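You operate a simulated robot arm through the tools that you are given. There is no shell and no other tool.

You are at the controls of a simulated robot arm. One attempt, no reset.

## Task
Gauge the Pack 72 board and lay it on the tray for its thickness.
Fine: push it in on the height slide, press the knob, pull the slide out again. Where these are worked on the way, their far stop is far enough and under half their travel is too little: height slide.

It is judged by the outcome, as a careful person would: the job done as asked, and still so three seconds after it is handed in. It fails if anything else is knocked over, pushed out of place, dropped, spilled or broken.

## Robot
A 7-joint arm with a three-finger gripper, fixed in place. Base frame: the origin is at the foot of the arm, x ahead of it, y to its left, z up; the work surface is at about z = 80. Readings come in cm, degrees, newtons and seconds.
With the tool pointing down near the work surface it reaches from about 10 to 84 cm from the base axis. Its first joint turns from -166.0 to 166.0 degrees. Payload 2.94 kg.
Tool frame: the origin (TCP) lies between the finger pads and is the grasp point; the fingertips stand 3 cm ahead of it; z points along the fingers, y is the line along which they close. Largest opening 13.2 cm; the body of the gripper starts 10.7 cm behind the TCP.
Orientation is that of the tool frame in the base frame, as a unit quaternion [x, y, z, w]. With the fingers straight down and closing along the base's y, the tool's x points along the base's -x, its y along +y and its z along -z.

## Interface
- The arm moves only by the tool arm_command. Its argument "moves" is a list of rows, each a list of 7 numbers: the shift along the tool's x, y, z in units of 20 mm (1.0 is 20 mm), then the turn, a rotation vector about the tool's x, y, z in units of 5 degrees (1.0 is 5 degrees), then the finger opening in cm, from 0 to 13.2. In form: [[dx, dy, dz, ax, ay, az, fingers], ...]. A call has 1 to 20 rows; each row shifts and turns the commanded pose from where the row before left it, along the tool's axes as they then stand. A call with a number of a shift or a turn outside -1 to 1 is refused whole. Rows are played at 5 a second. More than 5 cm and 8.6 degrees between two rows, or a gripper value outside its range, and nothing of the call is played. A pose out of reach is approached as far as the arm can. The call stops where the force on the tool passes 40 N (or 10 N more than at its start, if that is more) or the arm is blocked; 0.2 s more then pass. The fingers move at their own pace and stop on an object; they squeeze with about 31 N. The grip force told is the motor's: it shows also when the fingers shut on nothing. Time passes only in rows, and 0.2 s behind the last, so rows that do not move let the fingers close. It gives the time, the measured TCP pose, the force on the tool (base axes), the opening and the grip force at its end, in the units of the frame above (readings bear some noise), with the torque about the TCP (base axes, N m) and any sound that the robot's microphone picked up.
- Cameras (640 x 400 px; columns grow to the right, rows downward): "scene" is fixed at [5.83, 62.94, 136.7]; the picture's right is [-0.39, -0.92, 0.00], its down [-0.52, 0.22, -0.82] and it looks along [0.76, -0.32, -0.57] (base axes); focal length 242 px, centre (320, 200). "wrist" rides on the gripper at [7.2, 0.3, -14.4] in the tool frame; the picture's right is [-0.04, 1.00, 0.00], its down [-0.88, -0.04, -0.48] and it looks along [-0.47, -0.02, 0.88] (tool axes); focal length 256 px, centre (320, 200). There is no depth. A picture from a camera that has moved, and an enlarged one, comes with that camera's place and axes in the base frame and with its lens. The place of the scene camera against the robot may be out by one fixed shift of up to 2.5 cm in any direction.
- grab_frame(camera): a new picture of that camera. It takes no simulated time.
- raise_lower(by): slides the trunk up (or, below 0, down) by that many cm; the arm rides with it, the base frame stays. It gives what a move gives, with no picture.
- close_up(camera, box): a new picture of the part [left, top, right, bottom] of that camera's present view, enlarged. It takes no simulated time.
- job_done(): hands the job in; it is judged then, once.

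Nothing tells you positions but the pictures and the camera data. Unless the task says otherwise, let go and move clear before handing in.

The tools are called as a command line: name --pt "numbers of a row" for each row, then --argument value for the rest, lists and objects as JSON in quotes. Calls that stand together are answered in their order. arm_command: Moves the arm, as the interface text tells. Its arguments: {"type":"object","properties":{"moves":{"type":"array"}},"required":["moves"]} The other tools are called the same way: raise_lower (by) slides the trunk up or down; grab_frame (camera) takes a picture; close_up (camera, box) takes an enlarged picture of a part of a camera's view; job_done () hands the job in.

At the start:

```text
time_s: 0.0
tcp_pos: [58.44, 6.83, 126.44]
orientation: [0.0, 1.0, 0.0, 0.0]
wrist_force: [-0.1, -0.9, -0.2]
ft_torque: [-0.01, 0.0, -0.02]
finger_gap: 13.2
grip_force: 0.0
trunk travel left (down, up): [-45.0, 9.0]
```

scene: 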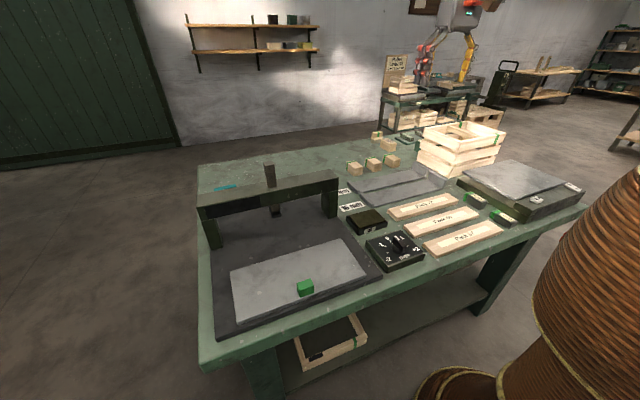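
wrist: 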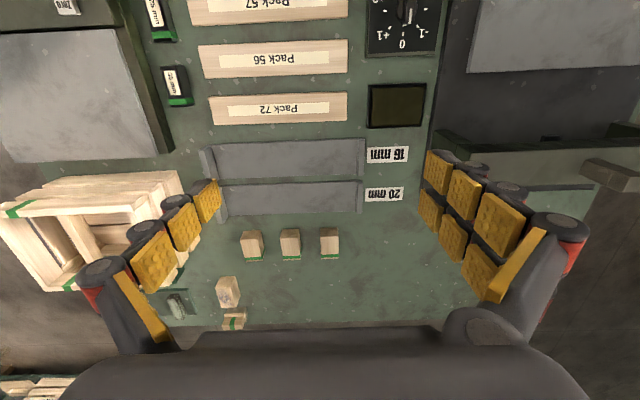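

I see a table with a gauge (slide with a green knob under a bridge on the left), a display box, a dial, three pack boards, two trays (16 mm, 20 mm), and a scale-like thing on the right. I'll look closer before moving.

close_up --camera "scene" --box '[190, 140, 430, 350]'

close_up --camera "scene" --box '[330, 120, 600, 280]'

close_up --camera "wrist" --box '[140, 0, 460, 220]'

close_up --camera "wrist" --box '[340, 0, 640, 220]'

close_up --camera "wrist" --box '[0, 0, 240, 160]'

```text
1.90 times, centred on (310, 245) of scene
camera zoom: at [5.83, 62.94, 136.7], right [-0.39, -0.92, 0.0], down [-0.52, 0.22, -0.82], along [0.76, -0.32, -0.57], focal length 460 px, centre (339, 114)
```

zoom: 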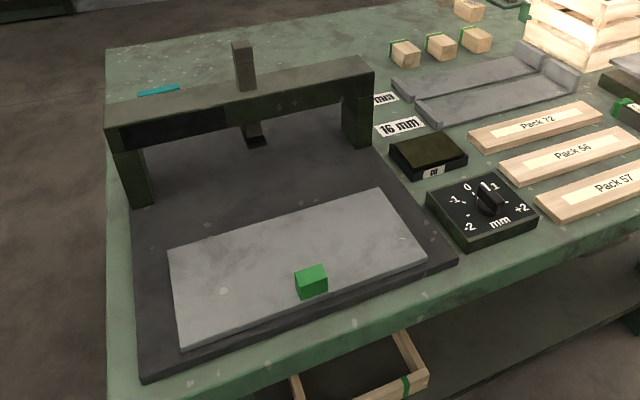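

```text
2.37 times, centred on (465, 200) of scene
camera zoom: at [5.83, 62.94, 136.7], right [-0.39, -0.92, 0.0], down [-0.52, 0.22, -0.82], along [0.76, -0.32, -0.57], focal length 573 px, centre (-24, 200)
```

zoom: 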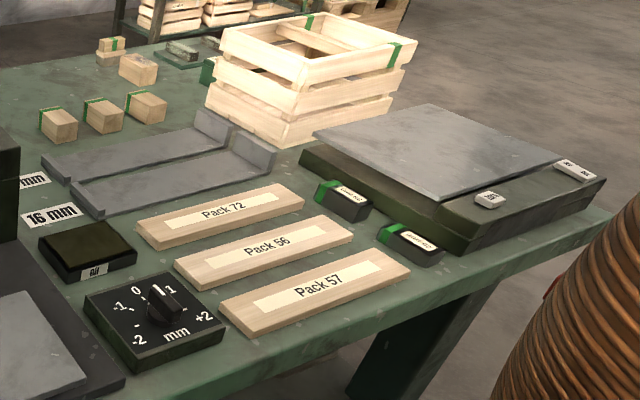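

```text
1.82 times, centred on (300, 110) of wrist
camera zoom: at [51.15, 7.34, 140.84], right [0.04, 1.0, 0.0], down [0.88, -0.04, 0.48], along [0.47, -0.02, -0.88], focal length 465 px, centre (356, 364)
```

zoom: 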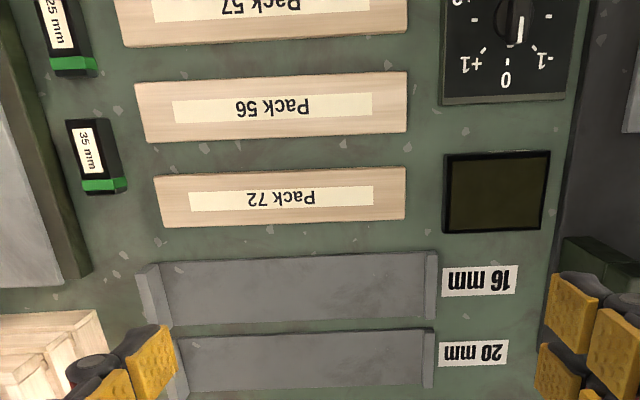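

```text
1.82 times, centred on (490, 110) of wrist
camera zoom: at [51.15, 7.34, 140.84], right [0.04, 1.0, 0.0], down [0.88, -0.04, 0.48], along [0.47, -0.02, -0.88], focal length 465 px, centre (11, 364)
```

zoom: 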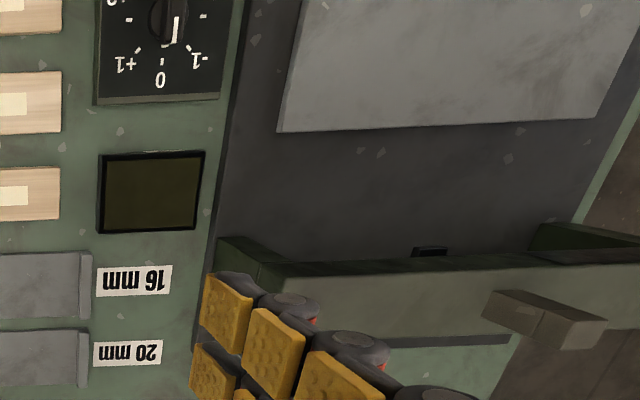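

```text
2.50 times, centred on (120, 80) of wrist
camera zoom: at [51.15, 7.34, 140.84], right [0.04, 1.0, 0.0], down [0.88, -0.04, 0.48], along [0.47, -0.02, -0.88], focal length 640 px, centre (820, 500)
```

zoom: 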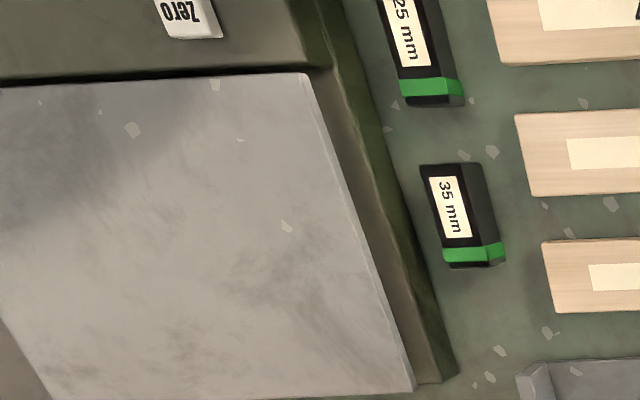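

Before moving I want the labels on the display, the dial and the feeler post.

close_up --camera "scene" --box '[335, 180, 435, 275]'

close_up --camera "scene" --box '[240, 150, 320, 225]'

close_up --camera "wrist" --box '[360, 0, 440, 60]'

close_up --camera "scene" --box '[540, 170, 600, 210]'

close_up --camera "scene" --box '[370, 40, 530, 140]'

close_up --camera "scene" --box '[280, 305, 380, 385]'

```text
4.21 times, centred on (385, 228) of scene
camera zoom: at [5.83, 62.94, 136.7], right [-0.39, -0.92, 0.0], down [-0.52, 0.22, -0.82], along [0.76, -0.32, -0.57], focal length 1018 px, centre (46, 84)
```

zoom: 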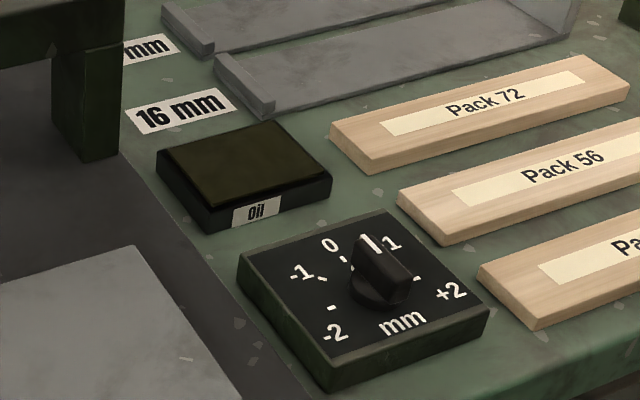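

```text
5.33 times, centred on (280, 188) of scene
camera zoom: at [5.83, 62.94, 136.7], right [-0.39, -0.92, 0.0], down [-0.52, 0.22, -0.82], along [0.76, -0.32, -0.57], focal length 1289 px, centre (533, 267)
```

zoom: 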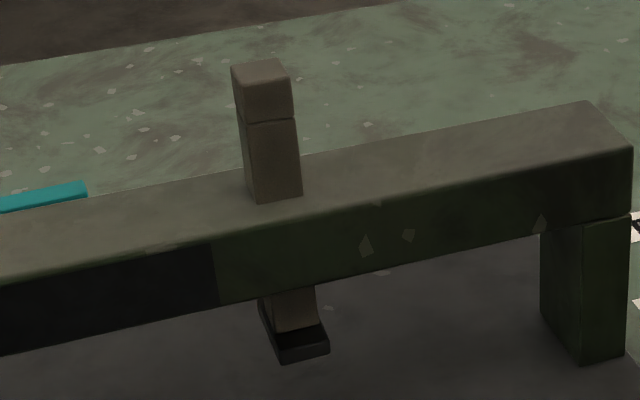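

```text
6.67 times, centred on (400, 30) of wrist
camera zoom: at [51.15, 7.34, 140.84], right [0.04, 1.0, 0.0], down [0.88, -0.04, 0.48], along [0.47, -0.02, -0.88], focal length 1707 px, centre (-213, 1333)
```

zoom: 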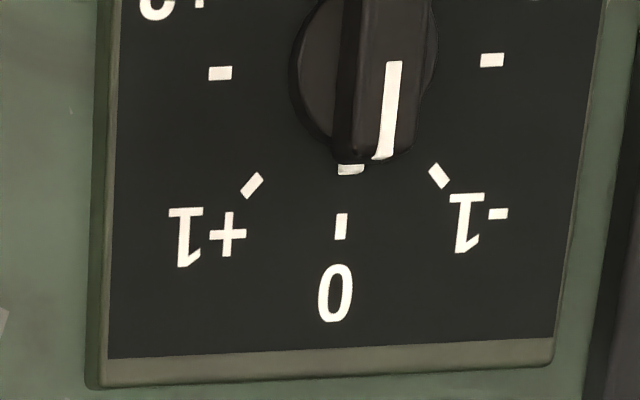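

```text
10.00 times, centred on (570, 190) of scene
camera zoom: at [5.83, 62.94, 136.7], right [-0.39, -0.92, 0.0], down [-0.52, 0.22, -0.82], along [0.76, -0.32, -0.57], focal length 2418 px, centre (-2180, 300)
```

zoom: 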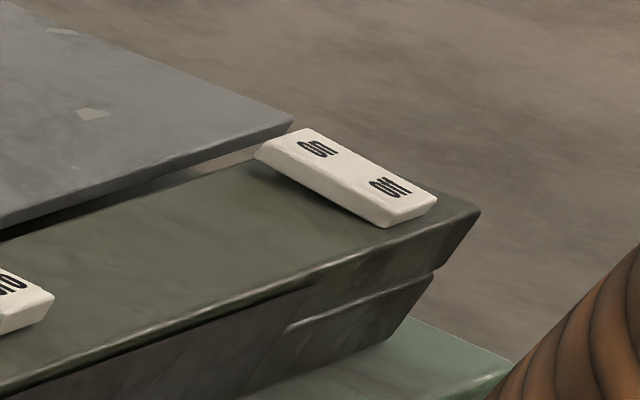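

```text
4.00 times, centred on (450, 90) of scene
camera zoom: at [5.83, 62.94, 136.7], right [-0.39, -0.92, 0.0], down [-0.52, 0.22, -0.82], along [0.76, -0.32, -0.57], focal length 967 px, centre (-200, 640)
```

zoom: 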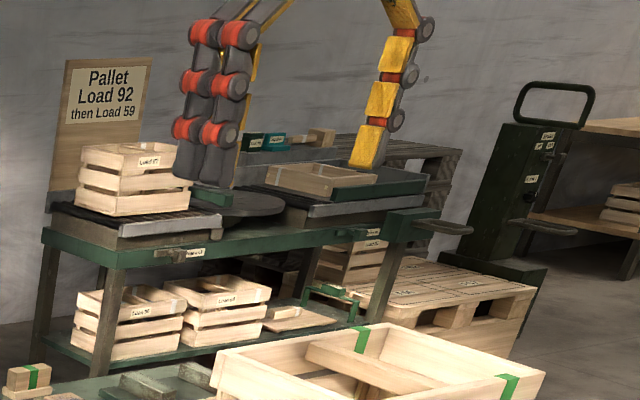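

```text
5.00 times, centred on (330, 345) of scene
camera zoom: at [5.83, 62.94, 136.7], right [-0.39, -0.92, 0.0], down [-0.52, 0.22, -0.82], along [0.76, -0.32, -0.57], focal length 1209 px, centre (270, -525)
```

zoom: 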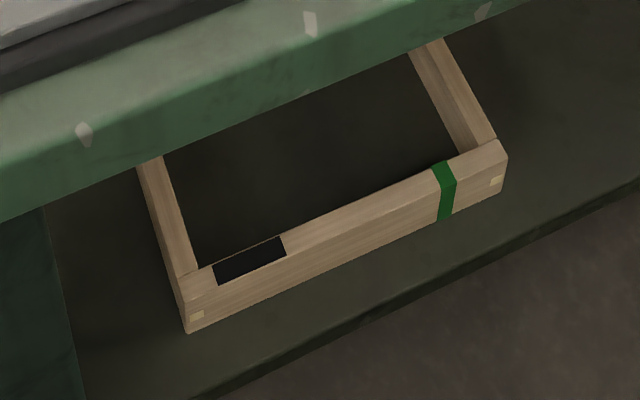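

The gauge slide (green handle) is about (40–54, 37–69), its feeler post about (67, 52); Pack 72 lies at about (59, -2). First I'll carry the wrist camera over the gauge to survey it.

arm_command --pt "0.4 1 0 0 0 0 13.2" --pt "0.4 1 0 0 0 0 13.2" --pt "0.4 1 0 0 0 0 13.2" --pt "0.4 1 0 0 0 0 13.2" --pt "0.4 1 0 0 0 0 13.2" --pt "0.4 1 0 0 0 0 13.2" --pt "0.4 1 0 0 0 0 13.2" --pt "0.4 1 0 0 0 0 13.2" --pt "0.4 1 0 0 0 0 13.2" --pt "0.4 1 0 0 0 0 13.2" --pt "0.4 1 0 0 0 0 13.2" --pt "0.4 1 0 0 0 0 13.2" --pt "0.4 1 0 0 0 0 13.2" --pt "0.4 1 0 0 0 0 13.2" --pt "0.4 1 0 0 0 0 13.2" --pt "0.4 1 0 0 0 0 13.2" --pt "0.4 1 0 0 0 0 13.2" --pt "0.4 1 0 0 0 0 13.2" --pt "0.4 1 0 0 0 0 13.2" --pt "0 0 0 0 0 0 13.2"

grab_frame --camera "wrist"

```text
time_s: 4.2
tcp_pos: [43.11, 44.85, 126.5]
orientation: [-0.001, 1.0, 0.0, -0.001]
wrist_force: [0.6, -0.3, 0.4]
ft_torque: [0.04, 0.02, 0.01]
finger_gap: 13.21
grip_force: 0.0
trunk travel left (down, up): [-45.0, 9.0]
```

```text
taken
camera wrist: at [35.94, 45.36, 140.88], right [0.04, 1.0, 0.0], down [0.88, -0.04, 0.48], along [0.48, -0.02, -0.88], focal length 256 px, centre (320, 200)
```

wrist: 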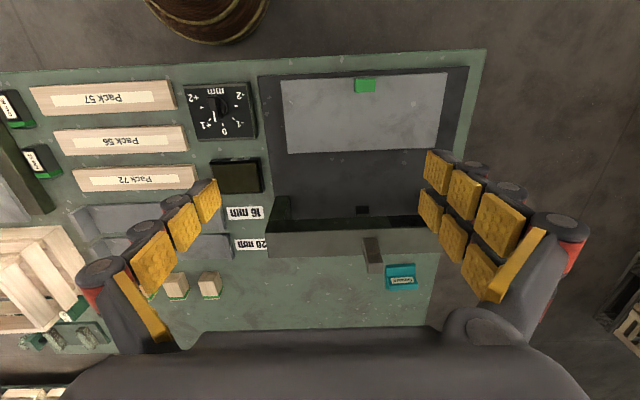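

close_up --camera "wrist" --box '[240, 60, 480, 210]'

close_up --camera "wrist" --box '[250, 180, 450, 305]'

close_up --camera "wrist" --box '[20, 70, 280, 270]'

close_up --camera "wrist" --box '[180, 75, 270, 145]'

```text
2.67 times, centred on (360, 135) of wrist
camera zoom: at [35.94, 45.36, 140.88], right [0.04, 1.0, 0.0], down [0.88, -0.04, 0.48], along [0.48, -0.02, -0.88], focal length 683 px, centre (213, 373)
```

zoom: 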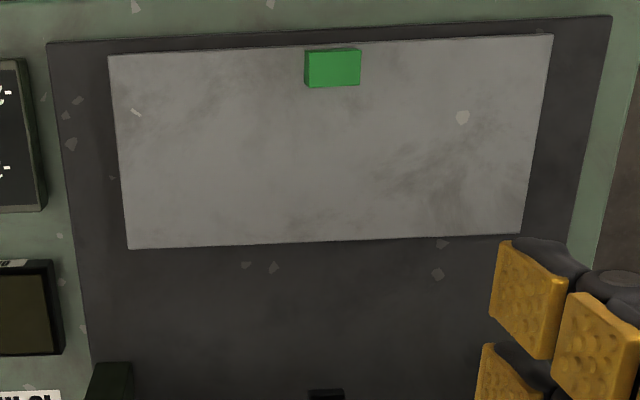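

```text
3.20 times, centred on (350, 242) of wrist
camera zoom: at [35.94, 45.36, 140.88], right [0.04, 1.0, 0.0], down [0.88, -0.04, 0.48], along [0.48, -0.02, -0.88], focal length 819 px, centre (224, 64)
```

zoom: 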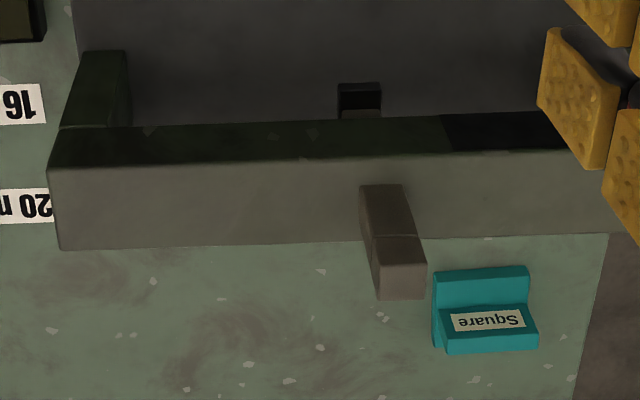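

```text
2.00 times, centred on (150, 170) of wrist
camera zoom: at [35.94, 45.36, 140.88], right [0.04, 1.0, 0.0], down [0.88, -0.04, 0.48], along [0.48, -0.02, -0.88], focal length 512 px, centre (660, 260)
```

zoom: 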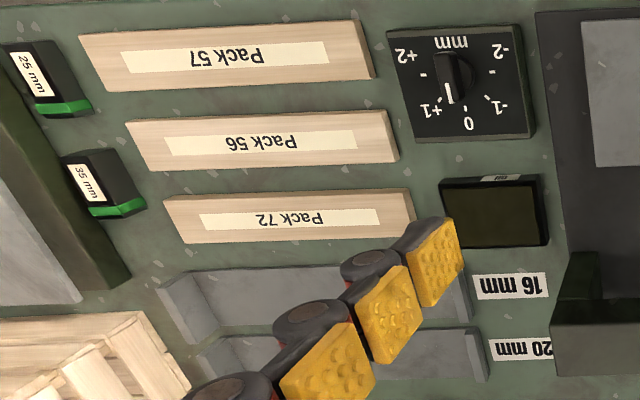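

```text
5.71 times, centred on (225, 110) of wrist
camera zoom: at [35.94, 45.36, 140.88], right [0.04, 1.0, 0.0], down [0.88, -0.04, 0.48], along [0.48, -0.02, -0.88], focal length 1463 px, centre (863, 714)
```

zoom: 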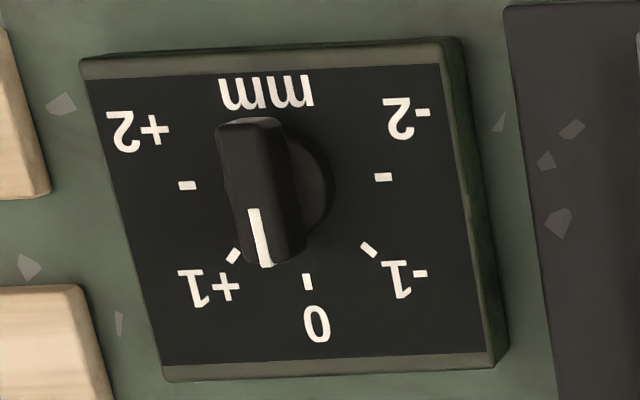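

The dial stands at 0, slide centre is about (47, 54), the feeler post (knob on top) about (69, 54, 104). Next I turn the gripper 90° so the fingers close along x, for picking Pack 72 across its width.

arm_command --pt "0 0 0 0 0 -1 13.2" --pt "0 0 0 0 0 -1 13.2" --pt "0 0 0 0 0 -1 13.2" --pt "0 0 0 0 0 -1 13.2" --pt "0 0 0 0 0 -1 13.2" --pt "0 0 0 0 0 -1 13.2" --pt "0 0 0 0 0 -1 13.2" --pt "0 0 0 0 0 -1 13.2" --pt "0 0 0 0 0 -1 13.2" --pt "0 0 0 0 0 -1 13.2" --pt "0 0 0 0 0 -1 13.2" --pt "0 0 0 0 0 -1 13.2" --pt "0 0 0 0 0 -1 13.2" --pt "0 0 0 0 0 -1 13.2" --pt "0 0 0 0 0 -1 13.2" --pt "0 0 0 0 0 -1 13.2" --pt "0 0 0 0 0 -1 13.2" --pt "0 0 0 0 0 -1 13.2" --pt "0 0 0 0 0 0 13.2"

grab_frame --camera "wrist"

```text
time_s: 8.2
tcp_pos: [43.12, 45.05, 126.46]
orientation: [0.708, -0.706, -0.001, 0.0]
wrist_force: [0.1, -0.6, -0.3]
ft_torque: [0.0, -0.01, -0.01]
finger_gap: 13.21
grip_force: 0.0
trunk travel left (down, up): [-45.0, 9.0]
```

```text
taken
camera wrist: at [42.86, 37.8, 140.83], right [-1.0, 0.04, 0.0], down [0.04, 0.88, 0.48], along [0.02, 0.48, -0.88], focal length 256 px, centre (320, 200)
```

wrist: 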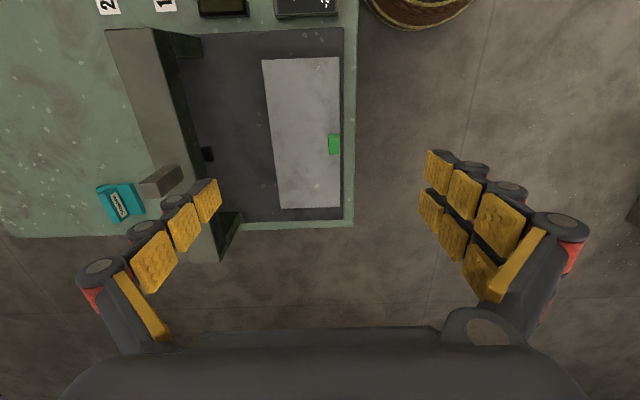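

The gripper is turned; handle confirmed at about (40.5, 54.2). Now I travel to above Pack 72.

arm_command --pt "1 -0.4 0 0 0 0 13.2" --pt "1 -0.4 0 0 0 0 13.2" --pt "1 -0.4 0 0 0 0 13.2" --pt "1 -0.4 0 0 0 0 13.2" --pt "1 -0.4 0 0 0 0 13.2" --pt "1 -0.4 0 0 0 0 13.2" --pt "1 -0.4 0 0 0 0 13.2" --pt "1 -0.4 0 0 0 0 13.2" --pt "1 -0.4 0 0 0 0 13.2" --pt "1 -0.4 0 0 0 0 13.2" --pt "1 -0.4 0 0 0 0 13.2" --pt "1 -0.4 0 0 0 0 13.2" --pt "1 -0.4 0 0 0 0 13.2" --pt "1 -0.4 0 0 0 0 13.2" --pt "1 -0.4 0 0 0 0 13.2" --pt "1 -0.4 0 0 0 0 13.2" --pt "1 -0.4 0 0 0 0 13.2" --pt "1 -0.4 0 0 0 0 13.2" --pt "1 -0.4 0 0 0 0 13.2" --pt "1 -0.4 0 0 0 0 13.2"

arm_command --pt "0.9 -0.1 0.5 0 0 0 13.2" --pt "0.9 -0.1 0.5 0 0 0 13.2" --pt "0.9 -0.1 0.5 0 0 0 13.2" --pt "0.8 -0.1 0.5 0 0 0 13.2" --pt "0 0 1 0 0 0 13.2" --pt "0 0 1 0 0 0 13.2" --pt "0 0 1 0 0 0 13.2" --pt "0 0 1 0 0 0 13.2" --pt "0 0 0 0 0 0 13.2"

grab_frame --camera "wrist"

```text
time_s: 12.4
tcp_pos: [59.05, 4.97, 126.54]
orientation: [0.708, -0.707, 0.0, 0.0]
wrist_force: [0.0, -0.1, -0.1]
ft_torque: [0.03, 0.0, -0.02]
finger_gap: 13.21
grip_force: 0.0
trunk travel left (down, up): [-45.0, 9.0]
```

```text
time_s: 14.4
tcp_pos: [59.87, -2.12, 114.48]
orientation: [0.707, -0.707, 0.0, 0.001]
wrist_force: [-0.1, -0.7, 0.2]
ft_torque: [0.0, 0.02, -0.01]
finger_gap: 13.21
grip_force: 0.1
trunk travel left (down, up): [-45.0, 9.0]
```

```text
taken
camera wrist: at [59.61, -9.2, 128.86], right [-1.0, 0.04, 0.0], down [0.04, 0.88, 0.48], along [0.02, 0.48, -0.88], focal length 256 px, centre (320, 200)
```

wrist: 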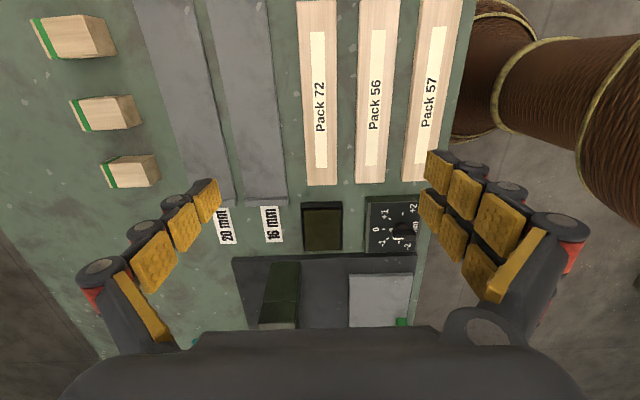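

Pack 72 spans about x 57–63.4, centred y ≈ -2. I descend with the opening narrowed to 8.6 so the fingers clear the neighbouring board and tray.

arm_command --pt "0 -0.05 1 0 0 0 8.6" --pt "0 0 1 0 0 0 8.6" --pt "0 0 1 0 0 0 8.6" --pt "0 0 1 0 0 0 8.6" --pt "0 0 1 0 0 0 8.6" --pt "0 0 1 0 0 0 8.6" --pt "0 0 1 0 0 0 8.6" --pt "0 0 1 0 0 0 8.6" --pt "0 0 1 0 0 0 8.6" --pt "0 0 1 0 0 0 8.6" --pt "0 0 1 0 0 0 8.6" --pt "0 0 1 0 0 0 8.6" --pt "0 0 0.8 0 0 0 8.6" --pt "0 0 0.6 0 0 0 8.6" --pt "0 0 0 0 0 0 8.6"

grab_frame --camera "wrist"

close_up --camera "scene" --box '[350, 130, 510, 260]'

```text
time_s: 17.6
tcp_pos: [60.13, -2.02, 87.69]
orientation: [0.707, -0.707, 0.0, -0.001]
wrist_force: [-0.6, 1.0, -0.4]
ft_torque: [0.01, -0.02, -0.02]
finger_gap: 8.61
grip_force: 0.0
trunk travel left (down, up): [-45.0, 9.0]
```

```text
taken
camera wrist: at [59.77, -9.2, 102.03], right [-1.0, 0.04, 0.0], down [0.04, 0.88, 0.48], along [0.02, 0.48, -0.88], focal length 256 px, centre (320, 200)
```

wrist: 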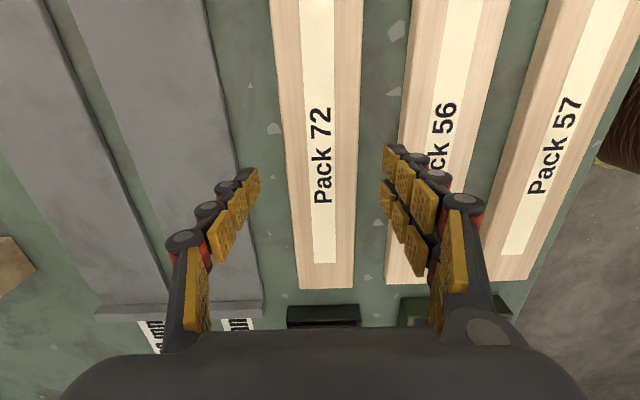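

```text
3.08 times, centred on (430, 195) of scene
camera zoom: at [5.83, 62.94, 136.7], right [-0.39, -0.92, 0.0], down [-0.52, 0.22, -0.82], along [0.76, -0.32, -0.57], focal length 744 px, centre (-18, 215)
```

zoom: 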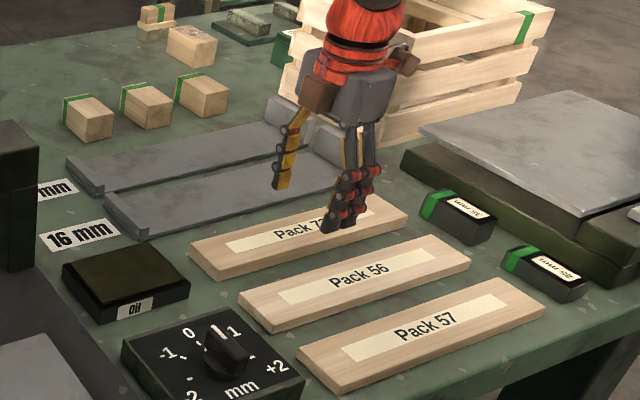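

The fingers straddle Pack 72 evenly. I go down the last 4 cm and close.

arm_command --pt "0 0 0.7 0 0 0 8.6" --pt "0 0 0.7 0 0 0 8.6" --pt "0 0 0.65 0 0 0 8.6" --pt "0 0 0 0 0 0 8.6" --pt "0 0 0 0 0 0 5" --pt "0 0 0 0 0 0 5" --pt "0 0 0 0 0 0 5" --pt "0 0 0 0 0 0 5"

grab_frame --camera "wrist"

```text
time_s: 19.4
tcp_pos: [60.01, -2.11, 83.58]
orientation: [-0.707, 0.707, 0.0, 0.0]
wrist_force: [-0.5, 0.4, 1.6]
ft_torque: [0.03, 0.01, 0.02]
finger_gap: 5.92
grip_force: 31.1
trunk travel left (down, up): [-45.0, 9.0]
```

```text
taken
camera wrist: at [59.74, -9.25, 97.94], right [-1.0, 0.04, 0.0], down [0.04, 0.88, 0.48], along [0.02, 0.48, -0.88], focal length 256 px, centre (320, 200)
```

wrist: 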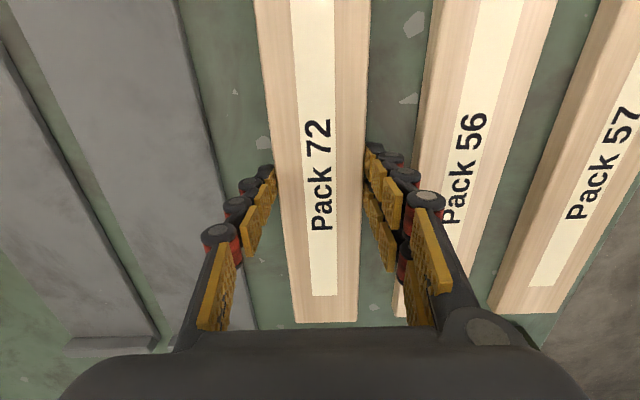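

The board is gripped (5.9 cm wide). I lift it and carry it over to the slide at height.

arm_command --pt "0 0 -0.3 0 0 0 4.5" --pt "0 0 -0.6 0 0 0 4.5" --pt "0 0 -1 0 0 0 4.5" --pt "0 0 -1 0 0 0 4.5" --pt "0 0 -1 0 0 0 4.5" --pt "0 0 -1 0 0 0 4.5" --pt "0 0 -1 0 0 0 4.5" --pt "0 0 -1 0 0 0 4.5" --pt "0 0 -1 0 0 0 4.5" --pt "0 0 -1 0 0 0 4.5" --pt "0 0 -1 0 0 0 4.5" --pt "0 0 -1 0 0 0 4.5" --pt "0 0 -1 0 0 0 4.5" --pt "0 0 -1 0 0 0 4.5" --pt "0 0 0 0 0 0 4.5"

grab_frame --camera "scene"

```text
time_s: 22.6
tcp_pos: [60.15, -2.08, 109.37]
orientation: [-0.707, 0.707, 0.0, -0.001]
wrist_force: [-0.2, -0.9, -2.4]
ft_torque: [0.01, -0.05, -0.03]
finger_gap: 5.91
grip_force: 31.1
trunk travel left (down, up): [-45.0, 9.0]
```

```text
taken
```

scene: 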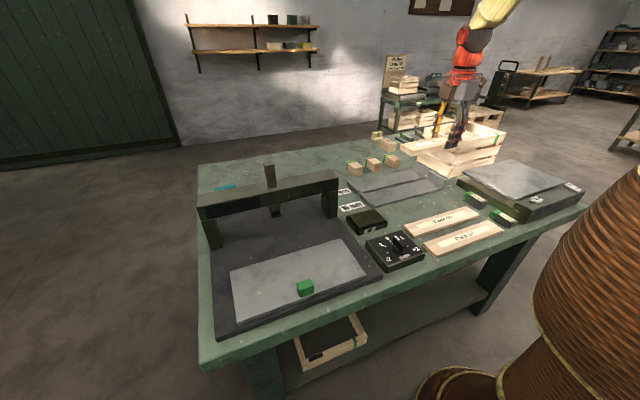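

Board is held, nearly balanced (torque ≈ 0). Now across to above the slide.

arm_command --pt "-0.5 0.4 0 0 0 0 4.5" --pt "-0.94 0.4 0 0 0 0 4.5" --pt "-0.94 0.4 0 0 0 0 4.5" --pt "-0.94 0.4 0 0 0 0 4.5" --pt "-0.94 0.4 0 0 0 0 4.5" --pt "-0.94 0.4 0 0 0 0 4.5" --pt "-0.94 0.4 0 0 0 0 4.5" --pt "-0.94 0.4 0 0 0 0 4.5" --pt "-0.94 0.4 0 0 0 0 4.5" --pt "-0.94 0.4 0 0 0 0 4.5" --pt "-0.94 0.4 0 0 0 0 4.5" --pt "-0.94 0.4 0 0 0 0 4.5" --pt "-0.94 0.4 0 0 0 0 4.5" --pt "-0.94 0.4 0 0 0 0 4.5" --pt "-0.94 0.36 0 0 0 0 4.5" --pt "-0.94 0 0 0 0 0 4.5"

arm_command --pt "-0.94 0 0 0 0 0 4.5" --pt "-0.94 0 0 0 0 0 4.5" --pt "-0.94 0 0 0 0 0 4.5" --pt "-0.94 0 0 0 0 0 4.5" --pt "-0.94 0 0 0 0 0 4.5" --pt "-0.94 0 0 0 0 0 4.5" --pt "-0.94 0 0 0 0 0 4.5" --pt "-0.94 0 0 0 0 0 4.5" --pt "-0.94 0 0 0 0 0 4.5" --pt "-0.94 0 0 0 0 0 4.5" --pt "-0.94 0 0 0 0 0 4.5" --pt "-0.94 0 0 0 0 0 4.5" --pt "-0.94 0 0 0 0 0 4.5" --pt "-0.94 0 0 0 0 0 4.5" --pt "-0.4 0 0 0 0 0 4.5" --pt "0 0 0 0 0 0 4.5"

grab_frame --camera "wrist"

grab_frame --camera "scene"

```text
time_s: 26.0
tcp_pos: [48.15, 27.21, 109.44]
orientation: [0.708, -0.707, -0.001, 0.0]
wrist_force: [0.9, 0.4, -1.7]
ft_torque: [-0.02, 0.01, 0.0]
finger_gap: 5.92
grip_force: 30.8
trunk travel left (down, up): [-45.0, 9.0]
```

```text
time_s: 29.4
tcp_pos: [48.17, 54.38, 109.36]
orientation: [-0.707, 0.708, 0.0, 0.0]
wrist_force: [0.3, -0.3, -1.0]
ft_torque: [-0.02, 0.03, -0.02]
finger_gap: 5.92
grip_force: 30.8
trunk travel left (down, up): [-45.0, 9.0]
```

```text
taken
camera wrist: at [47.83, 47.21, 123.69], right [-1.0, 0.04, 0.0], down [0.04, 0.88, 0.48], along [0.02, 0.47, -0.88], focal length 256 px, centre (320, 200)
```

wrist: 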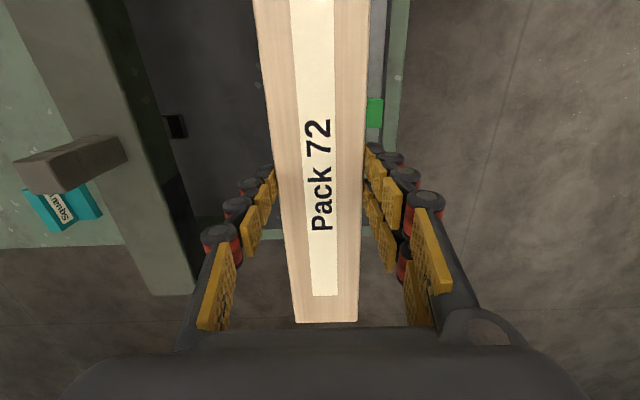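

```text
taken
```

scene: 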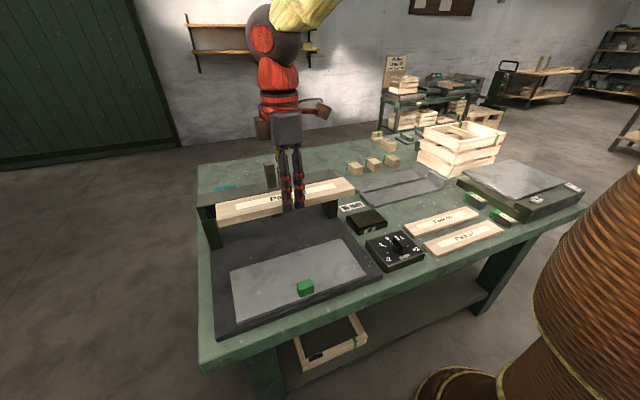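

close_up --camera "wrist" --box '[0, 100, 200, 225]'

close_up --camera "scene" --box '[180, 150, 390, 340]'

```text
3.20 times, centred on (100, 162) of wrist
camera zoom: at [47.83, 47.21, 123.69], right [-1.0, 0.04, 0.0], down [0.04, 0.88, 0.48], along [0.02, 0.47, -0.88], focal length 819 px, centre (1024, 320)
```

zoom: 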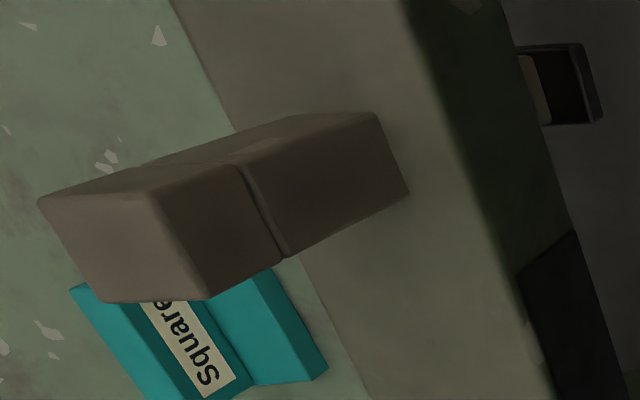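

```text
2.11 times, centred on (285, 245) of scene
camera zoom: at [5.83, 62.94, 136.7], right [-0.39, -0.92, 0.0], down [-0.52, 0.22, -0.82], along [0.76, -0.32, -0.57], focal length 509 px, centre (394, 105)
```

zoom: 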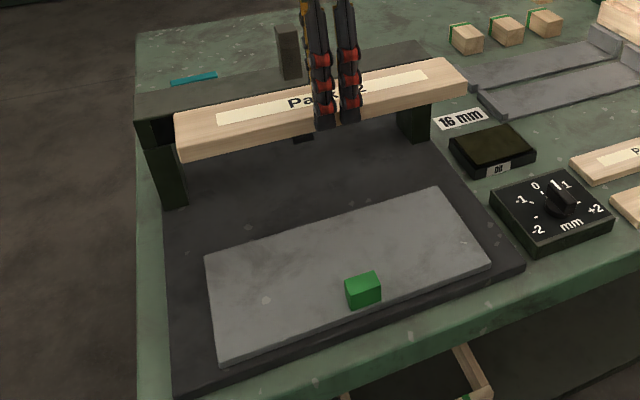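

The board hangs over the slide, clear of the bridge and handle. I lower it, first most of the way.

arm_command --pt "0 0 1 0 0 0 4.5" --pt "0 0 1 0 0 0 4.5" --pt "0 0 1 0 0 0 4.5" --pt "0 0 1 0 0 0 4.5" --pt "0 0 1 0 0 0 4.5" --pt "0 0 1 0 0 0 4.5" --pt "0 0 1 0 0 0 4.5" --pt "0 0 1 0 0 0 4.5" --pt "0 0 1 0 0 0 4.5" --pt "0 0 0.8 0 0 0 4.5" --pt "0 0 0 0 0 0 4.5"

grab_frame --camera "wrist"

close_up --camera "scene" --box '[180, 150, 390, 340]'

```text
time_s: 31.8
tcp_pos: [48.06, 54.41, 89.9]
orientation: [-0.706, 0.708, 0.0, 0.0]
wrist_force: [-0.1, -0.1, -2.3]
ft_torque: [-0.01, 0.01, -0.01]
finger_gap: 5.94
grip_force: 31.1
trunk travel left (down, up): [-45.0, 9.0]
```

```text
taken
camera wrist: at [47.81, 47.16, 104.16], right [-1.0, 0.04, 0.0], down [0.04, 0.88, 0.48], along [0.02, 0.48, -0.88], focal length 256 px, centre (320, 200)
```

wrist: 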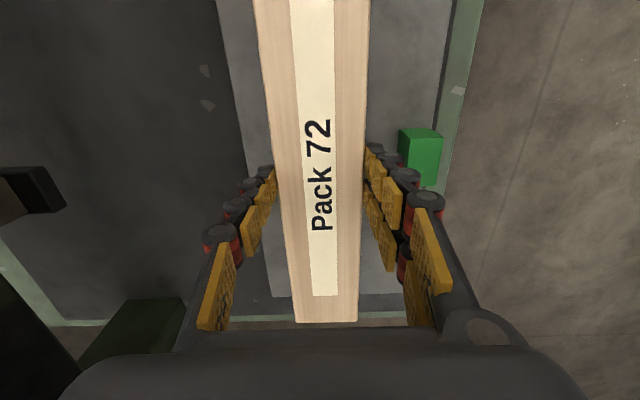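

```text
2.11 times, centred on (285, 245) of scene
camera zoom: at [5.83, 62.94, 136.7], right [-0.39, -0.92, 0.0], down [-0.52, 0.22, -0.82], along [0.76, -0.32, -0.57], focal length 509 px, centre (394, 105)
```

zoom: 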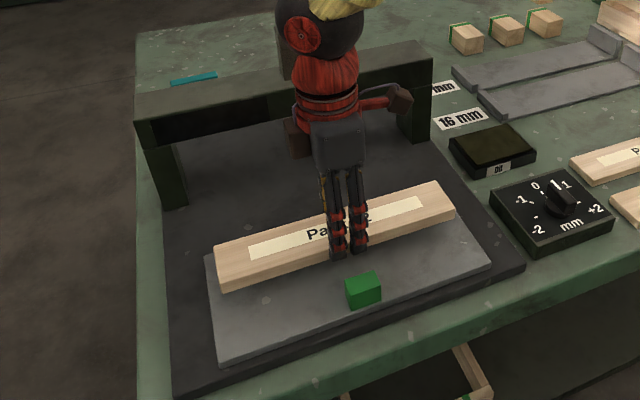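

Alignment looks good; I lower in small steps until contact.

arm_command --pt "0 0 0.4 0 0 0 4.5" --pt "0 0 0.4 0 0 0 4.5" --pt "0 0 0.3 0 0 0 4.5" --pt "0 0 0.2 0 0 0 4.5" --pt "0 0 0 0 0 0 4.5"

close_up --camera "scene" --box '[200, 220, 390, 340]'

```text
time_s: 33.0
tcp_pos: [48.2, 54.26, 87.13]
orientation: [0.708, -0.707, 0.0, 0.0]
wrist_force: [-0.4, 0.5, -1.8]
ft_torque: [-0.02, -0.02, 0.03]
finger_gap: 5.91
grip_force: 31.1
trunk travel left (down, up): [-45.0, 9.0]
```

```text
3.33 times, centred on (295, 280) of scene
camera zoom: at [5.83, 62.94, 136.7], right [-0.39, -0.92, 0.0], down [-0.52, 0.22, -0.82], along [0.76, -0.32, -0.57], focal length 806 px, centre (403, -67)
```

zoom: 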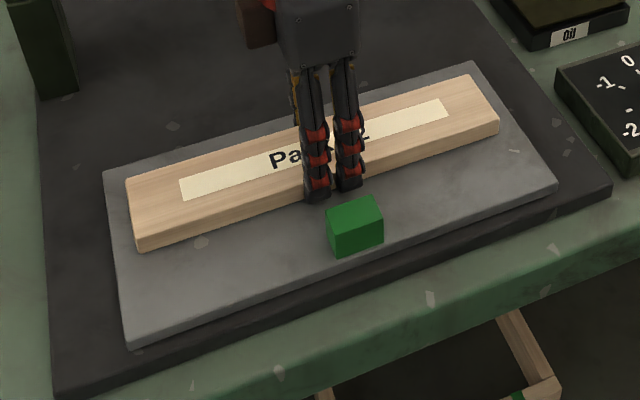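

arm_command --pt "0 0 0.1 0 0 0 4.5" --pt "0 0 0.1 0 0 0 4.5" --pt "0 0 0.1 0 0 0 4.5" --pt "0 0 0 0 0 0 4.5"

```text
time_s: 34.0
tcp_pos: [48.14, 54.27, 86.94]
orientation: [-0.707, 0.707, 0.0, 0.003]
wrist_force: [0.6, -5.1, 27.6]
ft_torque: [-0.1, -0.01, -0.04]
finger_gap: 5.97
grip_force: 30.9
trunk travel left (down, up): [-45.0, 9.0]
```

Contact at about z = 87. I ease the pressure, open a little, and lift away.

arm_command --pt "0 0 -0.22 0 0 0 4.5" --pt "0 0 0 0 0 0 4.5" --pt "0 0 0 0 0 0 7.4" --pt "0 0 0 0 0 0 7.4" --pt "0 0 0 0 0 0 7.4" --pt "0 0 0 0 0 0 7.4"

close_up --camera "scene" --box '[200, 220, 390, 340]'

grab_frame --camera "wrist"

```text
time_s: 35.4
tcp_pos: [48.13, 54.21, 86.97]
orientation: [-0.707, 0.707, 0.001, 0.0]
wrist_force: [-1.2, -0.5, -0.4]
ft_torque: [0.03, 0.0, 0.01]
finger_gap: 7.4
grip_force: 0.1
trunk travel left (down, up): [-45.0, 9.0]
```

```text
3.33 times, centred on (295, 280) of scene
camera zoom: at [5.83, 62.94, 136.7], right [-0.39, -0.92, 0.0], down [-0.52, 0.22, -0.82], along [0.76, -0.32, -0.57], focal length 806 px, centre (403, -67)
```

zoom: 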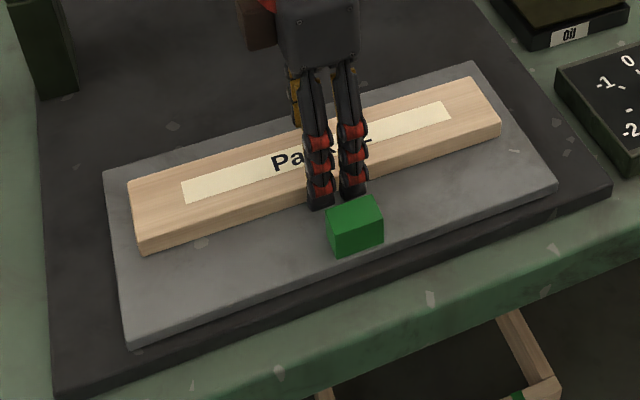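

```text
taken
camera wrist: at [47.83, 47.12, 101.31], right [-1.0, 0.04, 0.0], down [0.04, 0.88, 0.48], along [0.02, 0.47, -0.88], focal length 256 px, centre (320, 200)
```

wrist: 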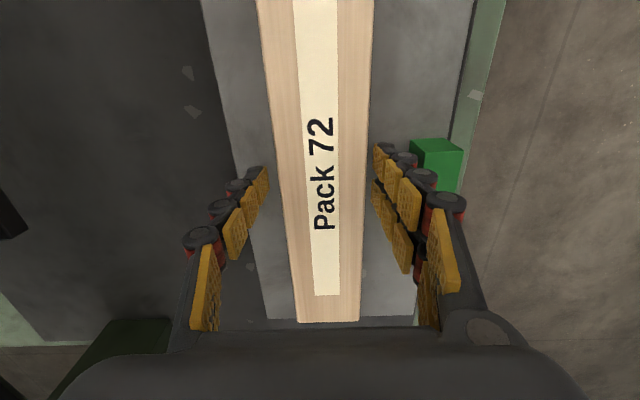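

Board rests on the slide. I lift clear and turn the gripper back so it can grip the green handle from both y sides.

arm_command --pt "0 0 -0.5 0 0 0 7.4" --pt "0 0 -1 0 0 0 7.4" --pt "0 0 -1 0 0 0 7.4" --pt "0 0 -1 0 0 0 7.4" --pt "0 0 -1 0 0 0 7.4" --pt "0 0 -1 0 0 0 7.4" --pt "0 0 -1 0 0 0 7.4" --pt "0 0 -1 0 0 0 7.4" --pt "0 1 -1 0 0 0 7.4" --pt "0 1 0 0 0 0 7.4" --pt "0 1 0 0 0 0 7.4" --pt "0 1 0 0 0 0 7.4" --pt "0 0.5 0 0 0 0 7.4" --pt "0 0 0 0 0 0 7.4"

arm_command --pt "0 0 0 0 0 1 7.4" --pt "0 0 0 0 0 1 7.4" --pt "0 0 0 0 0 1 7.4" --pt "0 0 0 0 0 1 7.4" --pt "0 0 0 0 0 1 7.4" --pt "0 0 0 0 0 1 7.4" --pt "0 0 0 0 0 1 7.4" --pt "0 0 0 0 0 1 7.4" --pt "0 0 0 0 0 1 7.4" --pt "0 0 0 0 0 1 7.4" --pt "0 0 0 0 0 1 7.4" --pt "0 0 0 0 0 1 7.4" --pt "0 0 0 0 0 1 7.4" --pt "0 0 0 0 0 1 7.4" --pt "0 0 0 0 0 1 7.4" --pt "0 0 0 0 0 1 7.4" --pt "0 0 0 0 0 1 7.4" --pt "0 0 0 0 0 1 7.4" --pt "0 0 0 0 0 0 7.4"

grab_frame --camera "wrist"

close_up --camera "scene" --box '[180, 150, 390, 340]'

```text
time_s: 38.4
tcp_pos: [39.17, 54.25, 104.1]
orientation: [0.707, -0.707, 0.0, 0.0]
wrist_force: [0.1, 0.6, -0.1]
ft_torque: [-0.02, -0.01, 0.02]
finger_gap: 7.38
grip_force: 0.2
trunk travel left (down, up): [-45.0, 9.0]
```

```text
time_s: 42.4
tcp_pos: [39.12, 54.43, 103.97]
orientation: [0.0, 1.0, 0.0, 0.001]
wrist_force: [0.5, -1.2, 0.7]
ft_torque: [0.01, -0.03, -0.02]
finger_gap: 7.41
grip_force: 0.1
trunk travel left (down, up): [-45.0, 9.0]
```

```text
taken
camera wrist: at [31.91, 54.72, 118.38], right [0.04, 1.0, 0.0], down [0.88, -0.04, 0.48], along [0.47, -0.02, -0.88], focal length 256 px, centre (320, 200)
```

wrist: 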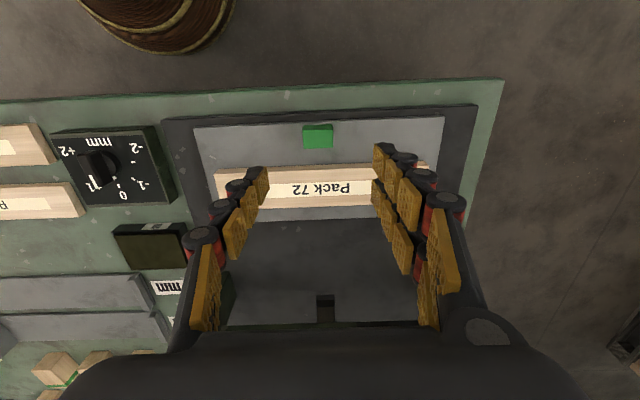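

```text
2.11 times, centred on (285, 245) of scene
camera zoom: at [5.83, 62.94, 136.7], right [-0.39, -0.92, 0.0], down [-0.52, 0.22, -0.82], along [0.76, -0.32, -0.57], focal length 509 px, centre (394, 105)
```

zoom: 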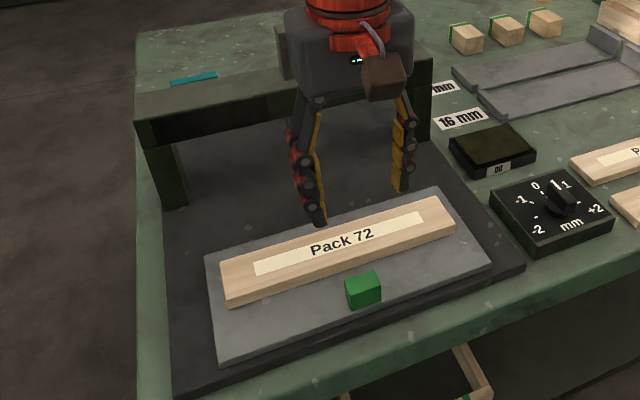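

The handle is at about (40.4, 54.1), x 39.1–41.7. I tilt the tool 25° (fingers leaning outward, wrist kept away from the bridge) and come down around it.

arm_command --pt "0 0 0 0 -1 0 7.4" --pt "0 0 0 0 -1 0 7.4" --pt "0 0 0 0 -1 0 7.4" --pt "0 0 0 0 -1 0 7.4" --pt "0 0 0 0 -1 0 7.4" --pt "-0.18 -0.1 0.085 0 0 0 7.4" --pt "0.423 0 0.906 0 0 0 7.4" --pt "0.423 0 0.906 0 0 0 7.4" --pt "0.423 0 0.906 0 0 0 7.4" --pt "0.423 0 0.906 0 0 0 7.4" --pt "0.423 0 0.906 0 0 0 7.4" --pt "0.423 0 0.906 0 0 0 7.4" --pt "0.212 0 0.453 0 0 0 7.4" --pt "0 0 0 0 0 0 7.4"

grab_frame --camera "wrist"

close_up --camera "scene" --box '[180, 150, 390, 340]'

```text
time_s: 45.4
tcp_pos: [39.48, 54.11, 90.98]
orientation: [0.0, 0.976, 0.0, 0.217]
wrist_force: [-0.2, 0.6, -1.0]
ft_torque: [0.02, 0.0, -0.01]
finger_gap: 7.42
grip_force: 0.1
trunk travel left (down, up): [-45.0, 9.0]
```

```text
taken
camera wrist: at [26.89, 54.46, 100.95], right [0.04, 1.0, 0.02], down [0.6, -0.04, 0.8], along [0.8, -0.02, -0.6], focal length 256 px, centre (320, 200)
```

wrist: 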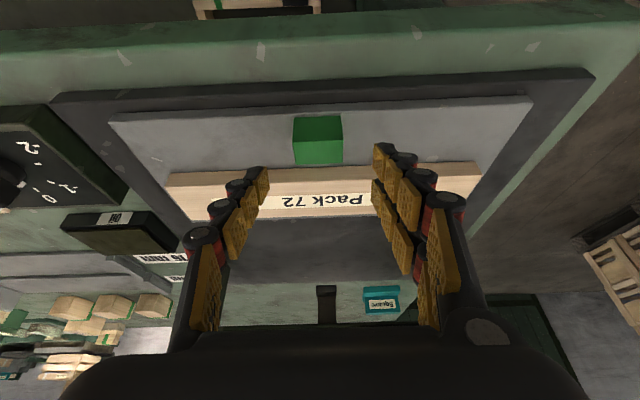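

```text
2.11 times, centred on (285, 245) of scene
camera zoom: at [5.83, 62.94, 136.7], right [-0.39, -0.92, 0.0], down [-0.52, 0.22, -0.82], along [0.76, -0.32, -0.57], focal length 509 px, centre (394, 105)
```

zoom: 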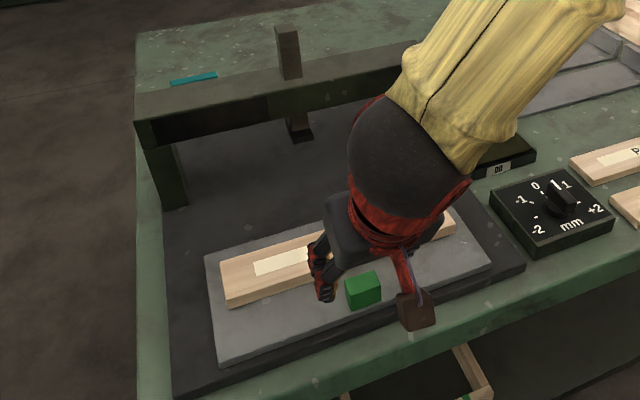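

Now down the last 4 cm around the handle and grip it.

arm_command --pt "0.3 0 0.643 0 0 0 7.4" --pt "0.3 0 0.643 0 0 0 7.4" --pt "0.2 0 0.43 0 0 0 7.4" --pt "0 0 0 0 0 0 7.4"

grab_frame --camera "wrist"

close_up --camera "scene" --box '[220, 200, 370, 340]'

```text
time_s: 46.4
tcp_pos: [39.44, 54.19, 87.16]
orientation: [0.0, 0.976, 0.0, 0.217]
wrist_force: [0.4, 0.1, 0.0]
ft_torque: [0.0, 0.02, -0.03]
finger_gap: 7.43
grip_force: 0.0
trunk travel left (down, up): [-45.0, 9.0]
```

```text
taken
camera wrist: at [26.82, 54.49, 97.15], right [0.04, 1.0, 0.02], down [0.6, -0.04, 0.8], along [0.8, -0.02, -0.6], focal length 256 px, centre (320, 200)
```

wrist: 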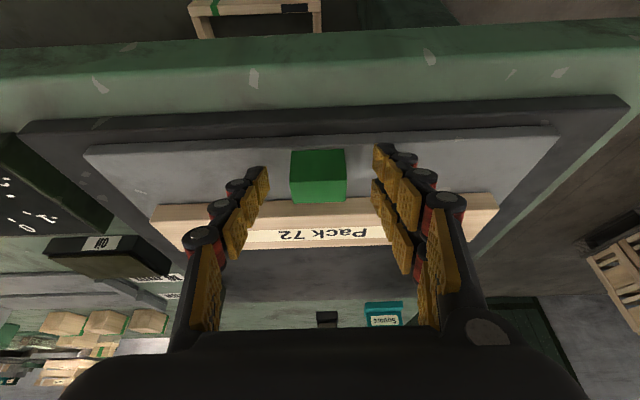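

```text
2.86 times, centred on (295, 270) of scene
camera zoom: at [5.83, 62.94, 136.7], right [-0.39, -0.92, 0.0], down [-0.52, 0.22, -0.82], along [0.76, -0.32, -0.57], focal length 691 px, centre (391, 0)
```

zoom: 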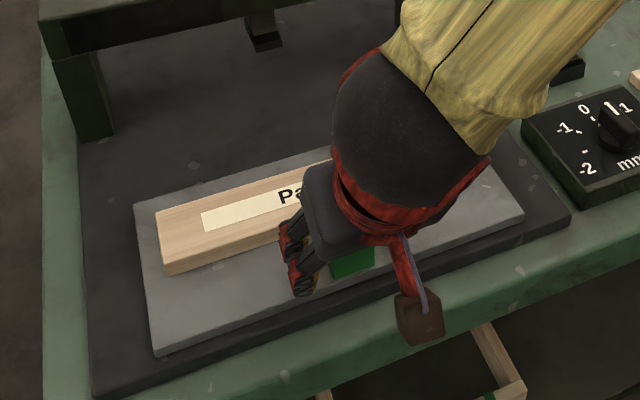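

Fingers are on both sides of the handle. I close on it.

arm_command --pt "0 0 0 0 0 0 2.5" --pt "0 0 0 0 0 0 2.5" --pt "0 0 0 0 0 0 2.5" --pt "0 0 0 0 0 0 2.5"

arm_command --pt "-0.453 0 0.212 0 0 0 2.5" --pt "-0.453 0 0.212 0 0 0 2.5" --pt "0 0 0 0 0 0 2.5"

grab_frame --camera "wrist"

close_up --camera "scene" --box '[180, 150, 390, 340]'

```text
time_s: 47.4
tcp_pos: [39.43, 54.07, 87.09]
orientation: [0.001, 0.976, -0.001, 0.217]
wrist_force: [0.5, -4.1, 1.4]
ft_torque: [-0.26, 0.03, -0.09]
finger_gap: 3.77
grip_force: 28.6
trunk travel left (down, up): [-45.0, 9.0]
```

```text
time_s: 48.2
tcp_pos: [41.49, 53.99, 87.13]
orientation: [0.0, 0.976, -0.002, 0.217]
wrist_force: [-1.8, -8.0, 1.3]
ft_torque: [-0.4, -0.19, 0.09]
finger_gap: 3.76
grip_force: 45.1
trunk travel left (down, up): [-45.0, 9.0]
```

```text
taken
camera wrist: at [28.84, 54.42, 97.13], right [0.04, 1.0, 0.02], down [0.6, -0.04, 0.8], along [0.8, -0.02, -0.6], focal length 256 px, centre (320, 200)
```

wrist: 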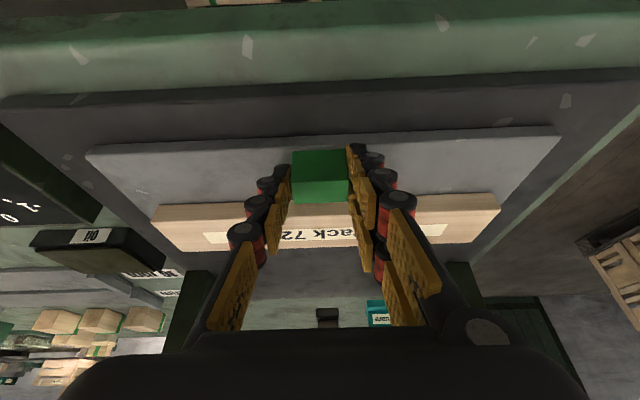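

```text
2.11 times, centred on (285, 245) of scene
camera zoom: at [5.83, 62.94, 136.7], right [-0.39, -0.92, 0.0], down [-0.52, 0.22, -0.82], along [0.76, -0.32, -0.57], focal length 509 px, centre (394, 105)
```

zoom: 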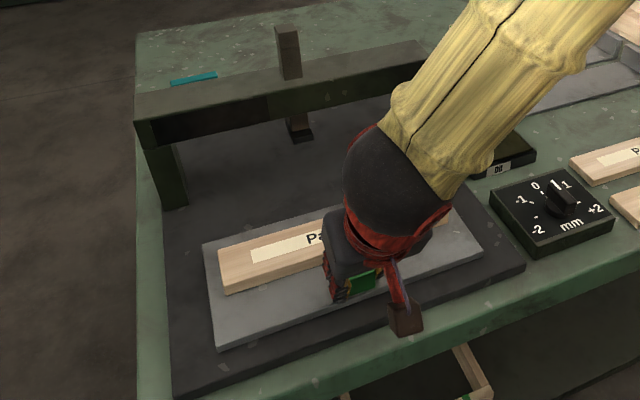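

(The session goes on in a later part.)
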